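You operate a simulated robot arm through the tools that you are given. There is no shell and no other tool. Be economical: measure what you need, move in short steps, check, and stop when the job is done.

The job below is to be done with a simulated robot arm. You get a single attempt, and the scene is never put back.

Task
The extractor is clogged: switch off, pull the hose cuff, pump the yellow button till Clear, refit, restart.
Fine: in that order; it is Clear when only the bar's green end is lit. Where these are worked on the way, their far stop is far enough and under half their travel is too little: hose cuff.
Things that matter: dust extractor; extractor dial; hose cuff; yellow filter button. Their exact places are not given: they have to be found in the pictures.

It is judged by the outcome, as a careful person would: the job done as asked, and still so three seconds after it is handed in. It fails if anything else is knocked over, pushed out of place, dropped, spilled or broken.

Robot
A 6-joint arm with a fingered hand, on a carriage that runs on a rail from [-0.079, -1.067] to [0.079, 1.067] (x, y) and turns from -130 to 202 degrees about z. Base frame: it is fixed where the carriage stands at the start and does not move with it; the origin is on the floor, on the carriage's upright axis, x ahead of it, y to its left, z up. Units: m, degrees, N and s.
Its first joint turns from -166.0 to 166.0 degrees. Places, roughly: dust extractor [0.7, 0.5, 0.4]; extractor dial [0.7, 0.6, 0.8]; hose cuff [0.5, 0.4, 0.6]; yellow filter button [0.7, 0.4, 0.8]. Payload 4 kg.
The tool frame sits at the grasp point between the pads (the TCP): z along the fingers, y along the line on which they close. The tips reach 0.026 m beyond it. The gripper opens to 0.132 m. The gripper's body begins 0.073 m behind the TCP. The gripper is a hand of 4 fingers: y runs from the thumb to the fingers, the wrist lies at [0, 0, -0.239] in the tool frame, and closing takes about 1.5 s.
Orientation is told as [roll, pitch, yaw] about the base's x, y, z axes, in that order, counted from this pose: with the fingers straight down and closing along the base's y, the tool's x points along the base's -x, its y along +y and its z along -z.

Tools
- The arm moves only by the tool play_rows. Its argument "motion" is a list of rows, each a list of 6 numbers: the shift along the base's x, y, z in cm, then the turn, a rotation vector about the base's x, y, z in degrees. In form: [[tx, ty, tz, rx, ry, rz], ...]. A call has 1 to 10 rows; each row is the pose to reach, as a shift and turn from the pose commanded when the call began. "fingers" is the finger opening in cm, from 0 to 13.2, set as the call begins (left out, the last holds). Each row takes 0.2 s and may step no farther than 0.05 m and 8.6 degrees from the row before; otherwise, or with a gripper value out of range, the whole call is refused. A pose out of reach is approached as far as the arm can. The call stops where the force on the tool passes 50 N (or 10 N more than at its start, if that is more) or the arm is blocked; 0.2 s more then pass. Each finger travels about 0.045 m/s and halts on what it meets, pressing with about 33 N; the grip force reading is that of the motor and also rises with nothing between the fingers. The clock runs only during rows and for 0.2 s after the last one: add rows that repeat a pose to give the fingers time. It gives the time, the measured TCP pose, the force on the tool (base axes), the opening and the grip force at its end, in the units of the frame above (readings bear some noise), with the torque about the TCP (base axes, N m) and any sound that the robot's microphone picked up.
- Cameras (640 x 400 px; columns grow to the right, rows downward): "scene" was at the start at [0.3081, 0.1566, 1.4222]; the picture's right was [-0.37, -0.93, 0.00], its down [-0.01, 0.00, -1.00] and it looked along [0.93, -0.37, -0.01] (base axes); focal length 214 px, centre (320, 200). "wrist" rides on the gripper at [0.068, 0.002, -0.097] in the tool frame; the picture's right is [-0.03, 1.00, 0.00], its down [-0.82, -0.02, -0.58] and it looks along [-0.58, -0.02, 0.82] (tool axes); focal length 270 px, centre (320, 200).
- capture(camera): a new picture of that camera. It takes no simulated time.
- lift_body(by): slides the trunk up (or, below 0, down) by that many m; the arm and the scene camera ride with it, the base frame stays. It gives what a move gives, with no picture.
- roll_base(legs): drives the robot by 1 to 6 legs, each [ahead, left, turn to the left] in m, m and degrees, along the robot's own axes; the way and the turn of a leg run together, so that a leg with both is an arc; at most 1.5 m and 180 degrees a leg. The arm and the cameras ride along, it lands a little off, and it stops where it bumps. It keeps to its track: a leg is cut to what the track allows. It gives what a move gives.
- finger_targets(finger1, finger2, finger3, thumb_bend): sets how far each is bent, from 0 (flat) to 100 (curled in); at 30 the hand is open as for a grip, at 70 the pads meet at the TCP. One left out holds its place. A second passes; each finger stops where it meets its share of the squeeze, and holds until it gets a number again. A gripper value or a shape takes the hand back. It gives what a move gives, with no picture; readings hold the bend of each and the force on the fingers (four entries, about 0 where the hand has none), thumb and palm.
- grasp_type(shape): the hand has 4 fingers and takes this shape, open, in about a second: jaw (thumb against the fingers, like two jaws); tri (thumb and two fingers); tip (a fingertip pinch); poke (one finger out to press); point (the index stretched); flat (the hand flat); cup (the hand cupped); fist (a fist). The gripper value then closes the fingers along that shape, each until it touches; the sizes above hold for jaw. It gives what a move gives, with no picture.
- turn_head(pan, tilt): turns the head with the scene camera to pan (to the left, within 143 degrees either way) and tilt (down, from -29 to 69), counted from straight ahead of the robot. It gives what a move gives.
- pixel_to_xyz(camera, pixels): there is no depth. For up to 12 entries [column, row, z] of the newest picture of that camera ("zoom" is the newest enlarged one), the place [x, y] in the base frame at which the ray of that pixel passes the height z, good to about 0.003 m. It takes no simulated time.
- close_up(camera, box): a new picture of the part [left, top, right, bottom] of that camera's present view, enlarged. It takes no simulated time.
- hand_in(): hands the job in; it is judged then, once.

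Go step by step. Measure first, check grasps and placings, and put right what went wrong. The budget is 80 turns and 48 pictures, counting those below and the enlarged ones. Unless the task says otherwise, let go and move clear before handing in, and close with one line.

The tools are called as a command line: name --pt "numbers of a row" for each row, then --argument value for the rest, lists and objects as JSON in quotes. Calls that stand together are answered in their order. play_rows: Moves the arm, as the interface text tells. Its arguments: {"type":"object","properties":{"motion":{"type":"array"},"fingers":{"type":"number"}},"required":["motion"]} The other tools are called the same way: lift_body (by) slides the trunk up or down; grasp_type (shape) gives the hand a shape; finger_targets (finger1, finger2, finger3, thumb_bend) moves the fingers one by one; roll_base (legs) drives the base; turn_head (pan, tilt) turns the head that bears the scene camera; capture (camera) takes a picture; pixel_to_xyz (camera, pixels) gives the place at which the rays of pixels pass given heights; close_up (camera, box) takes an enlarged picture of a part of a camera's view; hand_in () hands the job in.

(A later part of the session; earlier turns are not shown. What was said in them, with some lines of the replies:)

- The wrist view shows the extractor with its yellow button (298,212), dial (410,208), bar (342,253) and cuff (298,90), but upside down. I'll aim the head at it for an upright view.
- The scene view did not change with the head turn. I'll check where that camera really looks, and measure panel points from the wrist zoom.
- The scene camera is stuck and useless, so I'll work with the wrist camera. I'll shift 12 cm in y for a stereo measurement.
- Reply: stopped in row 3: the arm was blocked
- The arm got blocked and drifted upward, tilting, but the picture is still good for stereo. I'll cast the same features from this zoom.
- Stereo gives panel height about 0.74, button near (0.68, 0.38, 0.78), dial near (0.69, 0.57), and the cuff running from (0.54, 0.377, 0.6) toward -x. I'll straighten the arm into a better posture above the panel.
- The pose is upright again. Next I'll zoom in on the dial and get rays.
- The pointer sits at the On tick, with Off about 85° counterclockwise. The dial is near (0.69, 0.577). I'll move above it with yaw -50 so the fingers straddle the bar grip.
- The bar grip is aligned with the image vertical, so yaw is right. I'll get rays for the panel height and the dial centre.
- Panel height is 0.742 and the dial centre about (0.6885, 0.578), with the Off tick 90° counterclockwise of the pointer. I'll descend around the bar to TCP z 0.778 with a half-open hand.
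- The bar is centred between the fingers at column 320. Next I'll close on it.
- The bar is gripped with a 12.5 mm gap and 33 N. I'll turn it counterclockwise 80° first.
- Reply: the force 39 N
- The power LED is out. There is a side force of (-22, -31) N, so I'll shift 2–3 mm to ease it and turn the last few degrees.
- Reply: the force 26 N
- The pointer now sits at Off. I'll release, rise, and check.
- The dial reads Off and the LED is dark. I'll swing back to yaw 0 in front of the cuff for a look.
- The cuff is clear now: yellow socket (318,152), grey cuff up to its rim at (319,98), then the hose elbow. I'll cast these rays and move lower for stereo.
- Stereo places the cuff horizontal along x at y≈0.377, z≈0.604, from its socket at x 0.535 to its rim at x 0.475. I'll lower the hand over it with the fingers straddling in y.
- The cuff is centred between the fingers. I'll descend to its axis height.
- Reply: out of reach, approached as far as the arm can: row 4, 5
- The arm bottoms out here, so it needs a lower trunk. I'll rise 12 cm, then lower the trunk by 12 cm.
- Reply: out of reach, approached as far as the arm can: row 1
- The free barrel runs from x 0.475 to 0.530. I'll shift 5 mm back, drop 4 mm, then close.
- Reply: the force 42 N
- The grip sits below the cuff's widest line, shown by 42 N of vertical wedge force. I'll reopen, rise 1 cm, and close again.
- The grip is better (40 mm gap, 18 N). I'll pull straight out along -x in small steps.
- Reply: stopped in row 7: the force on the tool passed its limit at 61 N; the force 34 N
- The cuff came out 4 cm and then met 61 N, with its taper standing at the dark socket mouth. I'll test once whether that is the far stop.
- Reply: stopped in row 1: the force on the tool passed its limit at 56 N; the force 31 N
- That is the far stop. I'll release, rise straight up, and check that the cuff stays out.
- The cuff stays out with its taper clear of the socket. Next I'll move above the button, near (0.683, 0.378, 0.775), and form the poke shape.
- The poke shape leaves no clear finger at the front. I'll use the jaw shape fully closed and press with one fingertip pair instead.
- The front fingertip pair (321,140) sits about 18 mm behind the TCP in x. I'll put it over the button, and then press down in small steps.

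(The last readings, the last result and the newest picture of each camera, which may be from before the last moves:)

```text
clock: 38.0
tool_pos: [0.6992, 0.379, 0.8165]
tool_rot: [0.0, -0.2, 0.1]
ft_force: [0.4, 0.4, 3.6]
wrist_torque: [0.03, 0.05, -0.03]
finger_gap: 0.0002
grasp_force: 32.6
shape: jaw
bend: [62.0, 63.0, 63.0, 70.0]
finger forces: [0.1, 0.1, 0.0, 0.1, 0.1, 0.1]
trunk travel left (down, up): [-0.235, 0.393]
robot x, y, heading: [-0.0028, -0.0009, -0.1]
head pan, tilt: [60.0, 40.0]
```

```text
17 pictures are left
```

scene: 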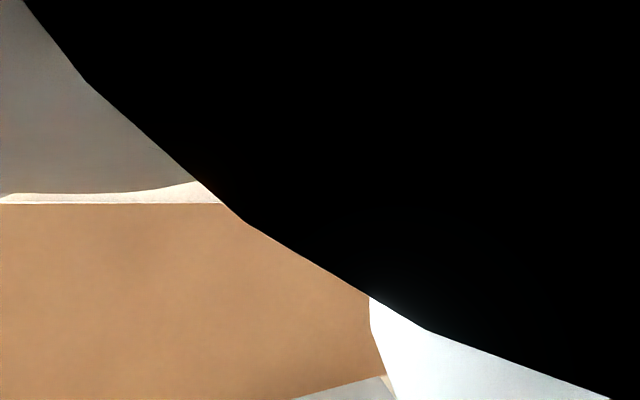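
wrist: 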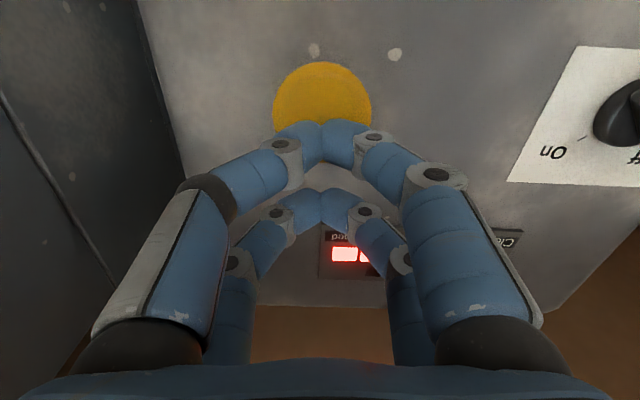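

The tips are touching already (3.6 N), but about 12 mm past the button's centre. I'll rise, shift back 12 mm, and press.

play_rows --pt "0 0 1 0 0 0" --pt "-1.2 0 1 0 0 0" --pt "-1.2 0 0 0 0 0" --pt "-1.2 0 -0.5 0 0 0" --pt "-1.2 0 -1.0 0 0 0" --pt "-1.2 0 -1.4 0 0 0"

capture --camera "wrist"

```text
clock: 39.4
tool_pos: [0.6873, 0.3763, 0.8014]
tool_rot: [0.1, -0.2, 0.0]
ft_force: [-1.2, 3.0, 8.5]
wrist_torque: [0.13, 0.16, -0.05]
finger_gap: 0.0
grasp_force: 32.6
shape: jaw
bend: [63.0, 63.0, 63.0, 70.0]
finger forces: [0.0, 0.0, 0.1, 0.1, 0.0, 0.1]
trunk travel left (down, up): [-0.235, 0.393]
robot x, y, heading: [0.0001, 0.0032, -0.3]
head pan, tilt: [60.0, 40.0]
```

```text
16 pictures are left
```

wrist: 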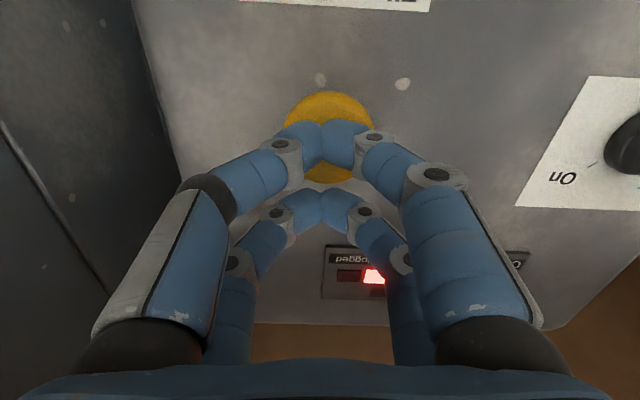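

The button is centred and went down 14 mm against 8.5 N, and the leftmost segment has gone dark. I'll release and make one more full stroke, then check.

play_rows --pt "0 0 0.9 0 0 0" --pt "0 0 2.0 0 0 0" --pt "0 0 2.0 0 0 0" --pt "0 0 0.9 0 0 0" --pt "0 0 0 0 0 0" --pt "0 0 -0.4 0 0 0" --pt "0 0 -0.4 0 0 0" --pt "0 0 0.9 0 0 0" --pt "0 0 2.0 0 0 0" --pt "0 0 2.0 0 0 0"

close_up --camera "wrist" --box '[260, 180, 460, 320]'

```text
clock: 41.6
tool_pos: [0.6866, 0.3776, 0.8193]
tool_rot: [0.1, -0.1, -0.1]
ft_force: [-1.1, 0.1, 1.3]
wrist_torque: [0.01, 0.05, -0.01]
finger_gap: 0.0
grasp_force: 33.1
shape: jaw
bend: [64.0, 63.0, 63.0, 70.0]
finger forces: [0.0, 0.0, 0.1, 0.0, 0.0, 0.0]
trunk travel left (down, up): [-0.235, 0.393]
robot x, y, heading: [0.0019, 0.0007, 0.0]
head pan, tilt: [60.0, 40.0]
```

```text
2.86 times, centred on (360, 250) of wrist
```

zoom: 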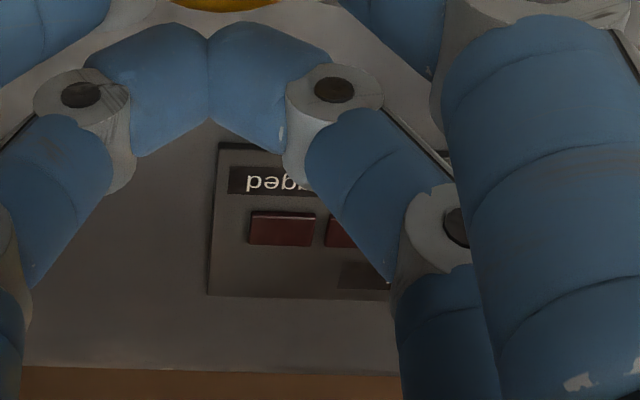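

Both reds are dark now, so each full stroke clears one segment. I'll make two more strokes.

play_rows --pt "0 0 -1.0 0 0 0" --pt "0 0 -2.0 0 0 0" --pt "0 0 -2.4 0 0 0" --pt "0 0 -1.0 0 0 0" --pt "0 0 0.3 0 0 0" --pt "0 0 -1.0 0 0 0" --pt "0 0 -2.0 0 0 0" --pt "0 0 -2.4 0 0 0" --pt "0 0 -1.0 0 0 0" --pt "0 0 0.4 0 0 0"

play_rows --pt "0 0 4 0 0 0" --pt "0 0 9 0 0 0" --pt "0 0 13 0 0 0" --fingers 5

capture --camera "wrist"

```text
clock: 43.8
tool_pos: [0.688, 0.3767, 0.8237]
tool_rot: [-0.1, -0.1, -0.1]
ft_force: [1.1, 0.3, 0.6]
wrist_torque: [0.01, 0.01, 0.0]
finger_gap: 0.0001
grasp_force: 32.4
shape: jaw
bend: [64.0, 63.0, 63.0, 70.0]
finger forces: [0.0, 0.0, 0.0, 0.0, 0.0, 0.0]
trunk travel left (down, up): [-0.235, 0.393]
robot x, y, heading: [0.0014, 0.0001, -0.0]
head pan, tilt: [60.0, 40.0]
```

```text
clock: 44.6
tool_pos: [0.6891, 0.3788, 0.959]
tool_rot: [0.0, -0.1, 0.0]
ft_force: [-0.7, 0.9, -1.0]
wrist_torque: [0.02, 0.07, 0.05]
finger_gap: 0.0495
grasp_force: 0.1
shape: jaw
bend: [74.0, 74.0, 74.0, 70.0]
finger forces: [0.0, 0.1, 0.1, 0.0, 0.0, 0.0]
trunk travel left (down, up): [-0.235, 0.393]
robot x, y, heading: [-0.0012, -0.0021, -0.2]
head pan, tilt: [60.0, 40.0]
```

```text
14 pictures are left
```

wrist: 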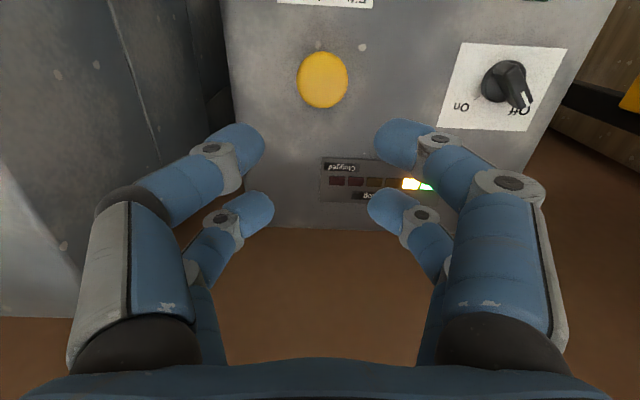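

Four segments are dark, leaving one yellow and the green. I'll close the fingers and make one more stroke.

play_rows --pt "0 0 -3 0 0 0" --pt "-0.1 -0.1 -7 0 0 0" --pt "-0.1 -0.1 -11 0 0 0" --pt "-0.1 -0.1 -13 0 0 0" --pt "-0.1 -0.1 -13 0 0 0" --pt "-0.1 -0.1 -13 0 0 0" --pt "-0.1 -0.1 -13 0 0 0" --fingers 0

play_rows --pt "0 0 -1.2 0 0 0" --pt "0 0 -2.4 0 0 0" --pt "0 0 -3.1 0 0 0" --pt "0 0 -3.1 0 0 0" --pt "0 0 -1.0 0 0 0" --pt "0 0 1 0 0 0" --pt "0 0 6 0 0 0" --pt "0 0 10 0 0 0"

capture --camera "wrist"

```text
clock: 46.2
tool_pos: [0.6851, 0.376, 0.8244]
tool_rot: [0.0, -0.1, 0.1]
ft_force: [0.7, 0.7, 0.8]
wrist_torque: [0.0, -0.02, -0.02]
finger_gap: 0.0
grasp_force: 32.8
shape: jaw
bend: [62.0, 63.0, 63.0, 70.0]
finger forces: [0.0, 0.0, 0.0, 0.0, 0.1, 0.0]
trunk travel left (down, up): [-0.235, 0.393]
robot x, y, heading: [-0.0008, 0.0003, -0.3]
head pan, tilt: [60.0, 40.0]
```

```text
clock: 48.0
tool_pos: [0.6837, 0.3765, 0.9258]
tool_rot: [0.1, 0.0, 0.1]
ft_force: [-0.3, 0.2, -1.1]
wrist_torque: [-0.03, 0.02, 0.0]
finger_gap: 0.0
grasp_force: 33.2
shape: jaw
bend: [65.0, 63.0, 63.0, 70.0]
finger forces: [0.1, 0.0, 0.0, 0.0, 0.0, 0.1]
trunk travel left (down, up): [-0.235, 0.393]
robot x, y, heading: [0.0005, 0.0026, -0.5]
head pan, tilt: [60.0, 40.0]
```

```text
13 pictures are left
```

wrist: 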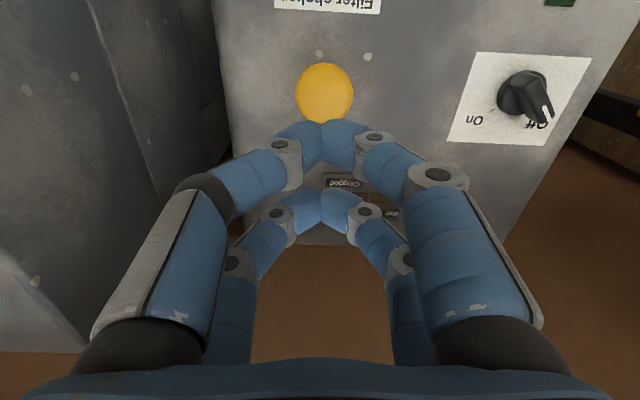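

The fingers hide the bar. I'll open them, back off toward the cuff, and look.

play_rows --pt "-3 0 0 0 0 0" --pt "-6 0 0 0 0 0" --pt "-10 0 0 0 0 0" --pt "-12 0 0 0 0 0" --pt "-12 0 0 0 0 0" --fingers 9.5

capture --camera "wrist"

```text
clock: 49.2
tool_pos: [0.5642, 0.3747, 0.9247]
tool_rot: [0.1, 0.0, 0.1]
ft_force: [-0.2, -0.3, 0.7]
wrist_torque: [0.01, 0.01, -0.02]
finger_gap: 0.0948
grasp_force: 0.0
shape: jaw
bend: [66.0, 66.0, 66.0, 55.0]
finger forces: [0.0, 0.1, 0.0, 0.1, 0.0, 0.1]
trunk travel left (down, up): [-0.235, 0.393]
robot x, y, heading: [0.0022, -0.001, 0.2]
head pan, tilt: [60.0, 40.0]
```

```text
12 pictures are left
```

wrist: 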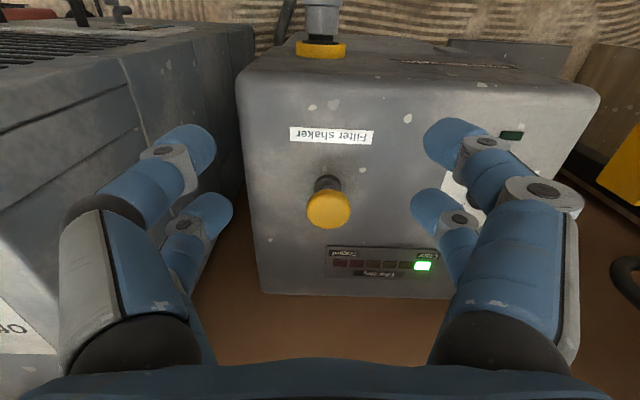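

Only the green segment is lit, so it is Clear. I'll go back over the cuff for the refit.

play_rows --pt "-4 0.1 -2 0 0 0" --pt "-8 0.3 -5 0 0 0" --pt "-10.3 0.4 -9 0 0 0" --pt "-10.3 0.4 -14 0 0 0" --pt "-10.3 0.4 -18 0 0 0" --pt "-10.3 0.4 -22 0 0 0" --pt "-10.3 0.4 -22 0 0 0"

capture --camera "wrist"

```text
clock: 50.8
tool_pos: [0.4635, 0.3784, 0.7062]
tool_rot: [-0.1, -0.1, 0.0]
ft_force: [-0.6, -0.6, -0.2]
wrist_torque: [0.0, -0.01, 0.0]
finger_gap: 0.0948
grasp_force: 0.1
shape: jaw
bend: [66.0, 66.0, 66.0, 55.0]
finger forces: [0.0, 0.0, 0.0, 0.1, 0.0, 0.1]
trunk travel left (down, up): [-0.235, 0.393]
robot x, y, heading: [-0.0027, -0.0024, -0.2]
head pan, tilt: [60.0, 40.0]
```

```text
11 pictures are left
```

wrist: 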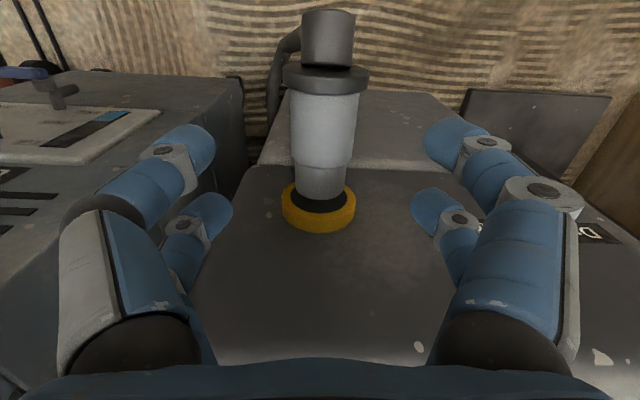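

The cuff is still out and centred. I'll descend and grip.

play_rows --pt "-0.2 0 -3 0 0 0" --pt "-0.2 0 -6 0 0 0" --pt "-0.2 0 -9 0 0 0" --pt "-0.2 0 -9 0 0 0"

play_rows --pt "0 0 0 0 0 0" --pt "0 0 0 0 0 0" --pt "0 0 0 0 0 0" --pt "0 0 0 0 0 0" --pt "0 0 0 0 0 0" --pt "0 0 0 0 0 0" --pt "0 0 0 0 0 0" --pt "0 0 0 0 0 0" --fingers 0

```text
clock: 51.8
tool_pos: [0.4634, 0.3796, 0.6175]
tool_rot: [-0.1, -0.1, -0.1]
ft_force: [0.4, -0.3, 0.0]
wrist_torque: [0.0, 0.0, -0.04]
finger_gap: 0.0949
grasp_force: 0.1
shape: jaw
bend: [66.0, 66.0, 66.0, 55.0]
finger forces: [0.1, 0.0, 0.0, 0.1, 0.1, 0.0]
trunk travel left (down, up): [-0.235, 0.393]
robot x, y, heading: [-0.0017, 0.0023, -0.2]
head pan, tilt: [60.0, 40.0]
```

```text
clock: 53.6
tool_pos: [0.4646, 0.3792, 0.6159]
tool_rot: [-0.1, -0.1, 0.1]
ft_force: [3.5, -2.7, -18.2]
wrist_torque: [-0.11, -0.02, -0.33]
finger_gap: 0.0408
grasp_force: 33.4
shape: jaw
bend: [74.0, 73.0, 74.0, 70.0]
finger forces: [31.5, 31.2, 31.8, 0.1, 31.7, 0.0]
trunk travel left (down, up): [-0.235, 0.393]
robot x, y, heading: [0.0005, 0.0023, -0.2]
head pan, tilt: [60.0, 40.0]
```

Gripped the same way as before. I'll push it back in along +x until it stops.

play_rows --pt "0.6 0 0 0 0 0" --pt "1.2 0 0 0 0 0" --pt "1.8 0 0 0 0 0" --pt "2.4 0 0 0 0 0" --pt "3.0 0 0 0 0 0" --pt "3.6 0 0 0 0 0" --pt "4.1 0 0 0 0 0" --pt "4.5 0 0 0 0 0" --pt "4.8 0 0 0 0 0"

capture --camera "wrist"

```text
clock: 55.6
tool_pos: [0.5054, 0.378, 0.6148]
tool_rot: [-0.2, -0.1, 0.2]
ft_force: [-35.0, -14.2, 13.5]
wrist_torque: [-0.39, 0.66, -0.17]
finger_gap: 0.0412
grasp_force: 32.5
shape: jaw
bend: [74.0, 74.0, 74.0, 70.0]
finger forces: [28.2, 29.3, 35.8, 0.0, 35.4, 0.0]
trunk travel left (down, up): [-0.235, 0.393]
robot x, y, heading: [-0.0005, 0.0009, -0.3]
head pan, tilt: [60.0, 40.0]
```

```text
10 pictures are left
```

wrist: 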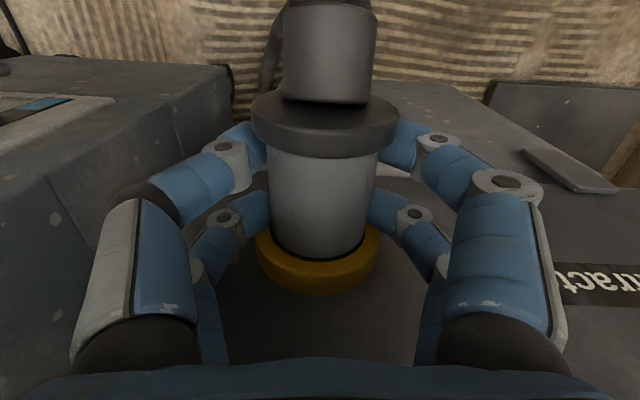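

The cuff is seated in the socket after 4.1 cm, pressing at 35 N. I'll release, rise, and head toward the dial.

play_rows --pt "0 0 0 0 0 0" --pt "0 0 0 0 0 0" --pt "0 0 0 0 0 0" --pt "0 0 0 0 0 0" --pt "0 0 0 0 0 0" --pt "-0.3 0 4 0 0 0" --pt "-0.3 0 9 0 0 0" --pt "-0.3 0 14 0 0 0" --pt "-0.3 0 19 0 0 0" --pt "-0.3 0 24 0 0 0" --fingers 9.5

capture --camera "wrist"

```text
clock: 57.8
tool_pos: [0.5049, 0.379, 0.8549]
tool_rot: [0.0, 0.0, 0.0]
ft_force: [1.0, -0.2, -0.1]
wrist_torque: [0.02, -0.02, 0.0]
finger_gap: 0.0946
grasp_force: 0.1
shape: jaw
bend: [66.0, 66.0, 66.0, 55.0]
finger forces: [0.0, 0.0, 0.0, 0.0, 0.0, 0.0]
trunk travel left (down, up): [-0.235, 0.393]
robot x, y, heading: [-0.0024, 0.0003, -0.2]
head pan, tilt: [60.0, 40.0]
```

```text
9 pictures are left
```

wrist: 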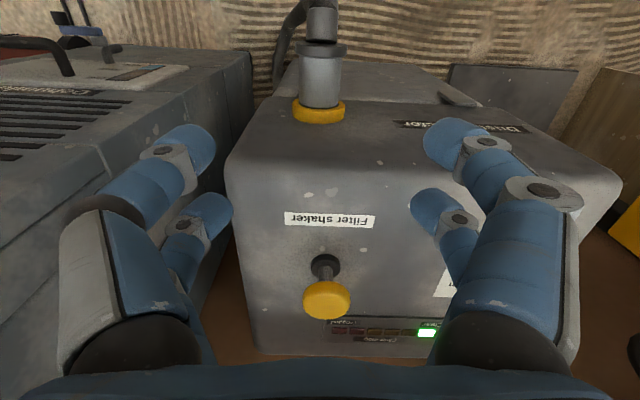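

The cuff stays seated and the bar still shows only green. I'll move above the dial with yaw +38.

play_rows --pt "2 2 3 0 0 5" --pt "4.6 5 5 0 0 10" --pt "7.2 8 5 0 0 16" --pt "9.8 11 5 0 0 22" --pt "12.4 14 5 0 0 28" --pt "15 17 4 0 0 34" --pt "18.2 19.8 2 0 0 38" --pt "18.2 19.8 0 0 0 38" --pt "18.2 19.8 0 0 0 38" --fingers 7

capture --camera "wrist"

```text
clock: 59.8
tool_pos: [0.6906, 0.5776, 0.8575]
tool_rot: [0.0, 0.0, 38.1]
ft_force: [-0.4, 0.7, 0.6]
wrist_torque: [-0.01, 0.0, 0.0]
finger_gap: 0.0707
grasp_force: 0.1
shape: jaw
bend: [72.0, 72.0, 72.0, 70.0]
finger forces: [0.0, 0.0, 0.0, 0.0, 0.1, 0.0]
trunk travel left (down, up): [-0.235, 0.393]
robot x, y, heading: [-0.0006, -0.0002, -0.5]
head pan, tilt: [60.0, 40.0]
```

```text
8 pictures are left
```

wrist: 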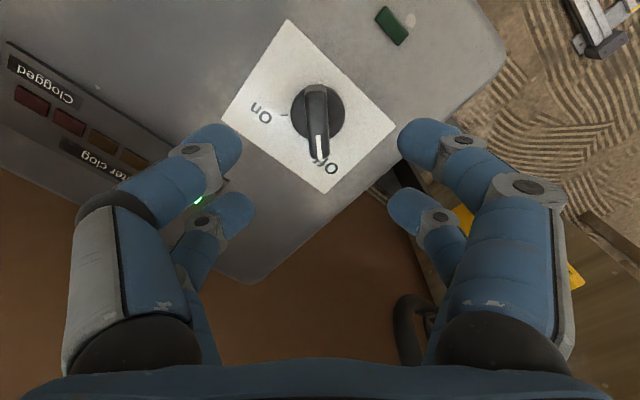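

Aligned. I'll descend around the bar and grip.

play_rows --pt "-0.2 -0.1 -3 0 0 0" --pt "-0.2 -0.1 -6 0 0 0" --pt "-0.2 -0.1 -7.9 0 0 0" --pt "-0.2 -0.1 -7.9 0 0 0"

play_rows --pt "0 0 0 0 0 0" --pt "0 0 0 0 0 0" --pt "0 0 0 0 0 0" --pt "0 0 0 0 0 0" --pt "0 0 0 0 0 0" --pt "0 0 0 0 0 0" --pt "0 0 0 0 0 0" --pt "0 0 0 0 0 0" --fingers 0

```text
clock: 60.8
tool_pos: [0.6843, 0.5782, 0.7775]
tool_rot: [0.0, 0.0, 37.9]
ft_force: [0.1, -0.2, 0.6]
wrist_torque: [-0.01, 0.03, 0.02]
finger_gap: 0.0705
grasp_force: 0.0
shape: jaw
bend: [72.0, 72.0, 72.0, 70.0]
finger forces: [0.0, 0.1, 0.0, 0.0, 0.1, 0.0]
trunk travel left (down, up): [-0.235, 0.393]
robot x, y, heading: [0.0013, 0.0015, -0.4]
head pan, tilt: [60.0, 40.0]
```

```text
clock: 62.6
tool_pos: [0.6843, 0.5772, 0.7766]
tool_rot: [0.0, -0.1, 38.0]
ft_force: [12.0, 15.5, -3.0]
wrist_torque: [0.64, -0.11, 0.13]
finger_gap: 0.015
grasp_force: 32.8
shape: jaw
bend: [69.0, 71.0, 73.0, 70.0]
finger forces: [39.3, 42.6, 30.9, 0.0, 28.8, 0.0]
trunk travel left (down, up): [-0.235, 0.393]
robot x, y, heading: [-0.0006, -0.0012, -0.4]
head pan, tilt: [60.0, 40.0]
```

Gripped, with a small side load that I'll ease while turning clockwise 80°.

play_rows --pt "0.1 0.1 0 0 0 -8" --pt "0.1 0.1 0 0 0 -16" --pt "0.1 0.1 0 0 0 -24" --pt "0.1 0.1 0 0 0 -32" --pt "0.1 0.1 0 0 0 -40" --pt "0.1 0.1 0 0 0 -48" --pt "0.1 0.1 0 0 0 -56" --pt "0.1 0.1 0 0 0 -64" --pt "0.1 0.1 0 0 0 -72" --pt "0.1 0.1 0 0 0 -80"

capture --camera "wrist"

```text
clock: 64.8
tool_pos: [0.6895, 0.5757, 0.7771]
tool_rot: [0.3, -0.2, -42.1]
ft_force: [34.3, 3.4, 22.8]
wrist_torque: [0.44, -1.37, 0.04]
finger_gap: 0.0123
grasp_force: 32.5
shape: jaw
bend: [67.0, 69.0, 73.0, 71.0]
finger forces: [44.5, 47.3, 29.6, 0.0, 24.4, 0.0]
trunk travel left (down, up): [-0.235, 0.393]
robot x, y, heading: [0.0008, 0.0021, 0.1]
head pan, tilt: [60.0, 40.0]
```

```text
7 pictures are left
```

wrist: 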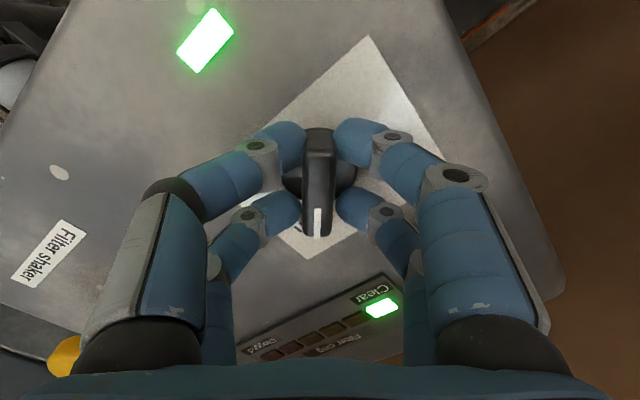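

The power LED is lit again and Clear holds. I'll ease the side load, finish the last 8°, then release and rise.

play_rows --pt "0.25 0 0.1 0 0 0" --pt "0.3 0 0.1 0 0 -4" --pt "0.3 0 0.1 0 0 -8" --pt "0.3 0 0.1 0 0 -8"

play_rows --pt "0 0 0 0 0 0" --pt "0 0 0 0 0 0" --pt "0 0 0 0 0 0" --pt "0 0 0 0 0 0" --pt "0 0 0 0 0 0" --pt "0 0 4 0 0 0" --pt "0 0 8 0 0 0" --pt "0 0 12 0 0 0" --pt "0 0 16 0 0 0" --fingers 8

capture --camera "wrist"

```text
clock: 65.8
tool_pos: [0.6898, 0.5764, 0.7759]
tool_rot: [-0.1, -0.1, -49.8]
ft_force: [14.5, -11.1, 24.7]
wrist_torque: [0.06, -0.7, 1.62]
finger_gap: 0.0131
grasp_force: 33.3
shape: jaw
bend: [67.0, 69.0, 73.0, 71.0]
finger forces: [65.4, 38.3, 62.5, 0.0, 39.4, 0.0]
trunk travel left (down, up): [-0.235, 0.393]
robot x, y, heading: [-0.0038, 0.0041, -0.0]
head pan, tilt: [60.0, 40.0]
```

```text
clock: 67.8
tool_pos: [0.6927, 0.5771, 0.9351]
tool_rot: [0.0, -0.1, -50.0]
ft_force: [0.9, 0.1, -0.1]
wrist_torque: [-0.02, -0.01, 0.0]
finger_gap: 0.0797
grasp_force: 0.1
shape: jaw
bend: [71.0, 71.0, 71.0, 70.0]
finger forces: [0.0, 0.0, 0.0, 0.0, 0.0, 0.0]
trunk travel left (down, up): [-0.235, 0.393]
robot x, y, heading: [-0.0013, 0.0015, -0.1]
head pan, tilt: [60.0, 40.0]
```

```text
6 pictures are left
```

wrist: 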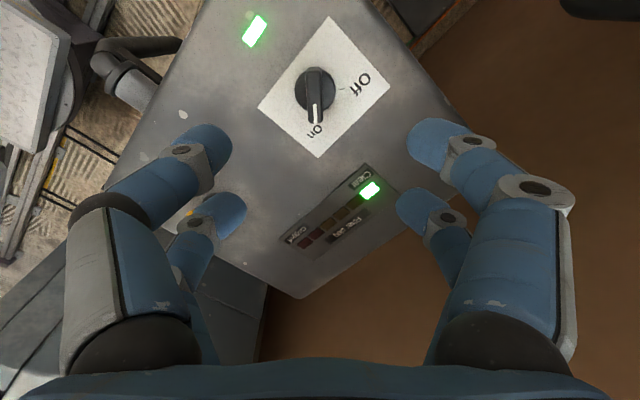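

The dial points to On, the power LED is lit, only the green segment glows, the cuff was seen seated, and the hand is clear. I'll hand in.

hand_in

```text
The job is handed in.
```

The extractor was switched off, the cuff pulled to its stop, and the yellow button pumped five times until only green was lit; then the cuff was refitted and the extractor switched back on.
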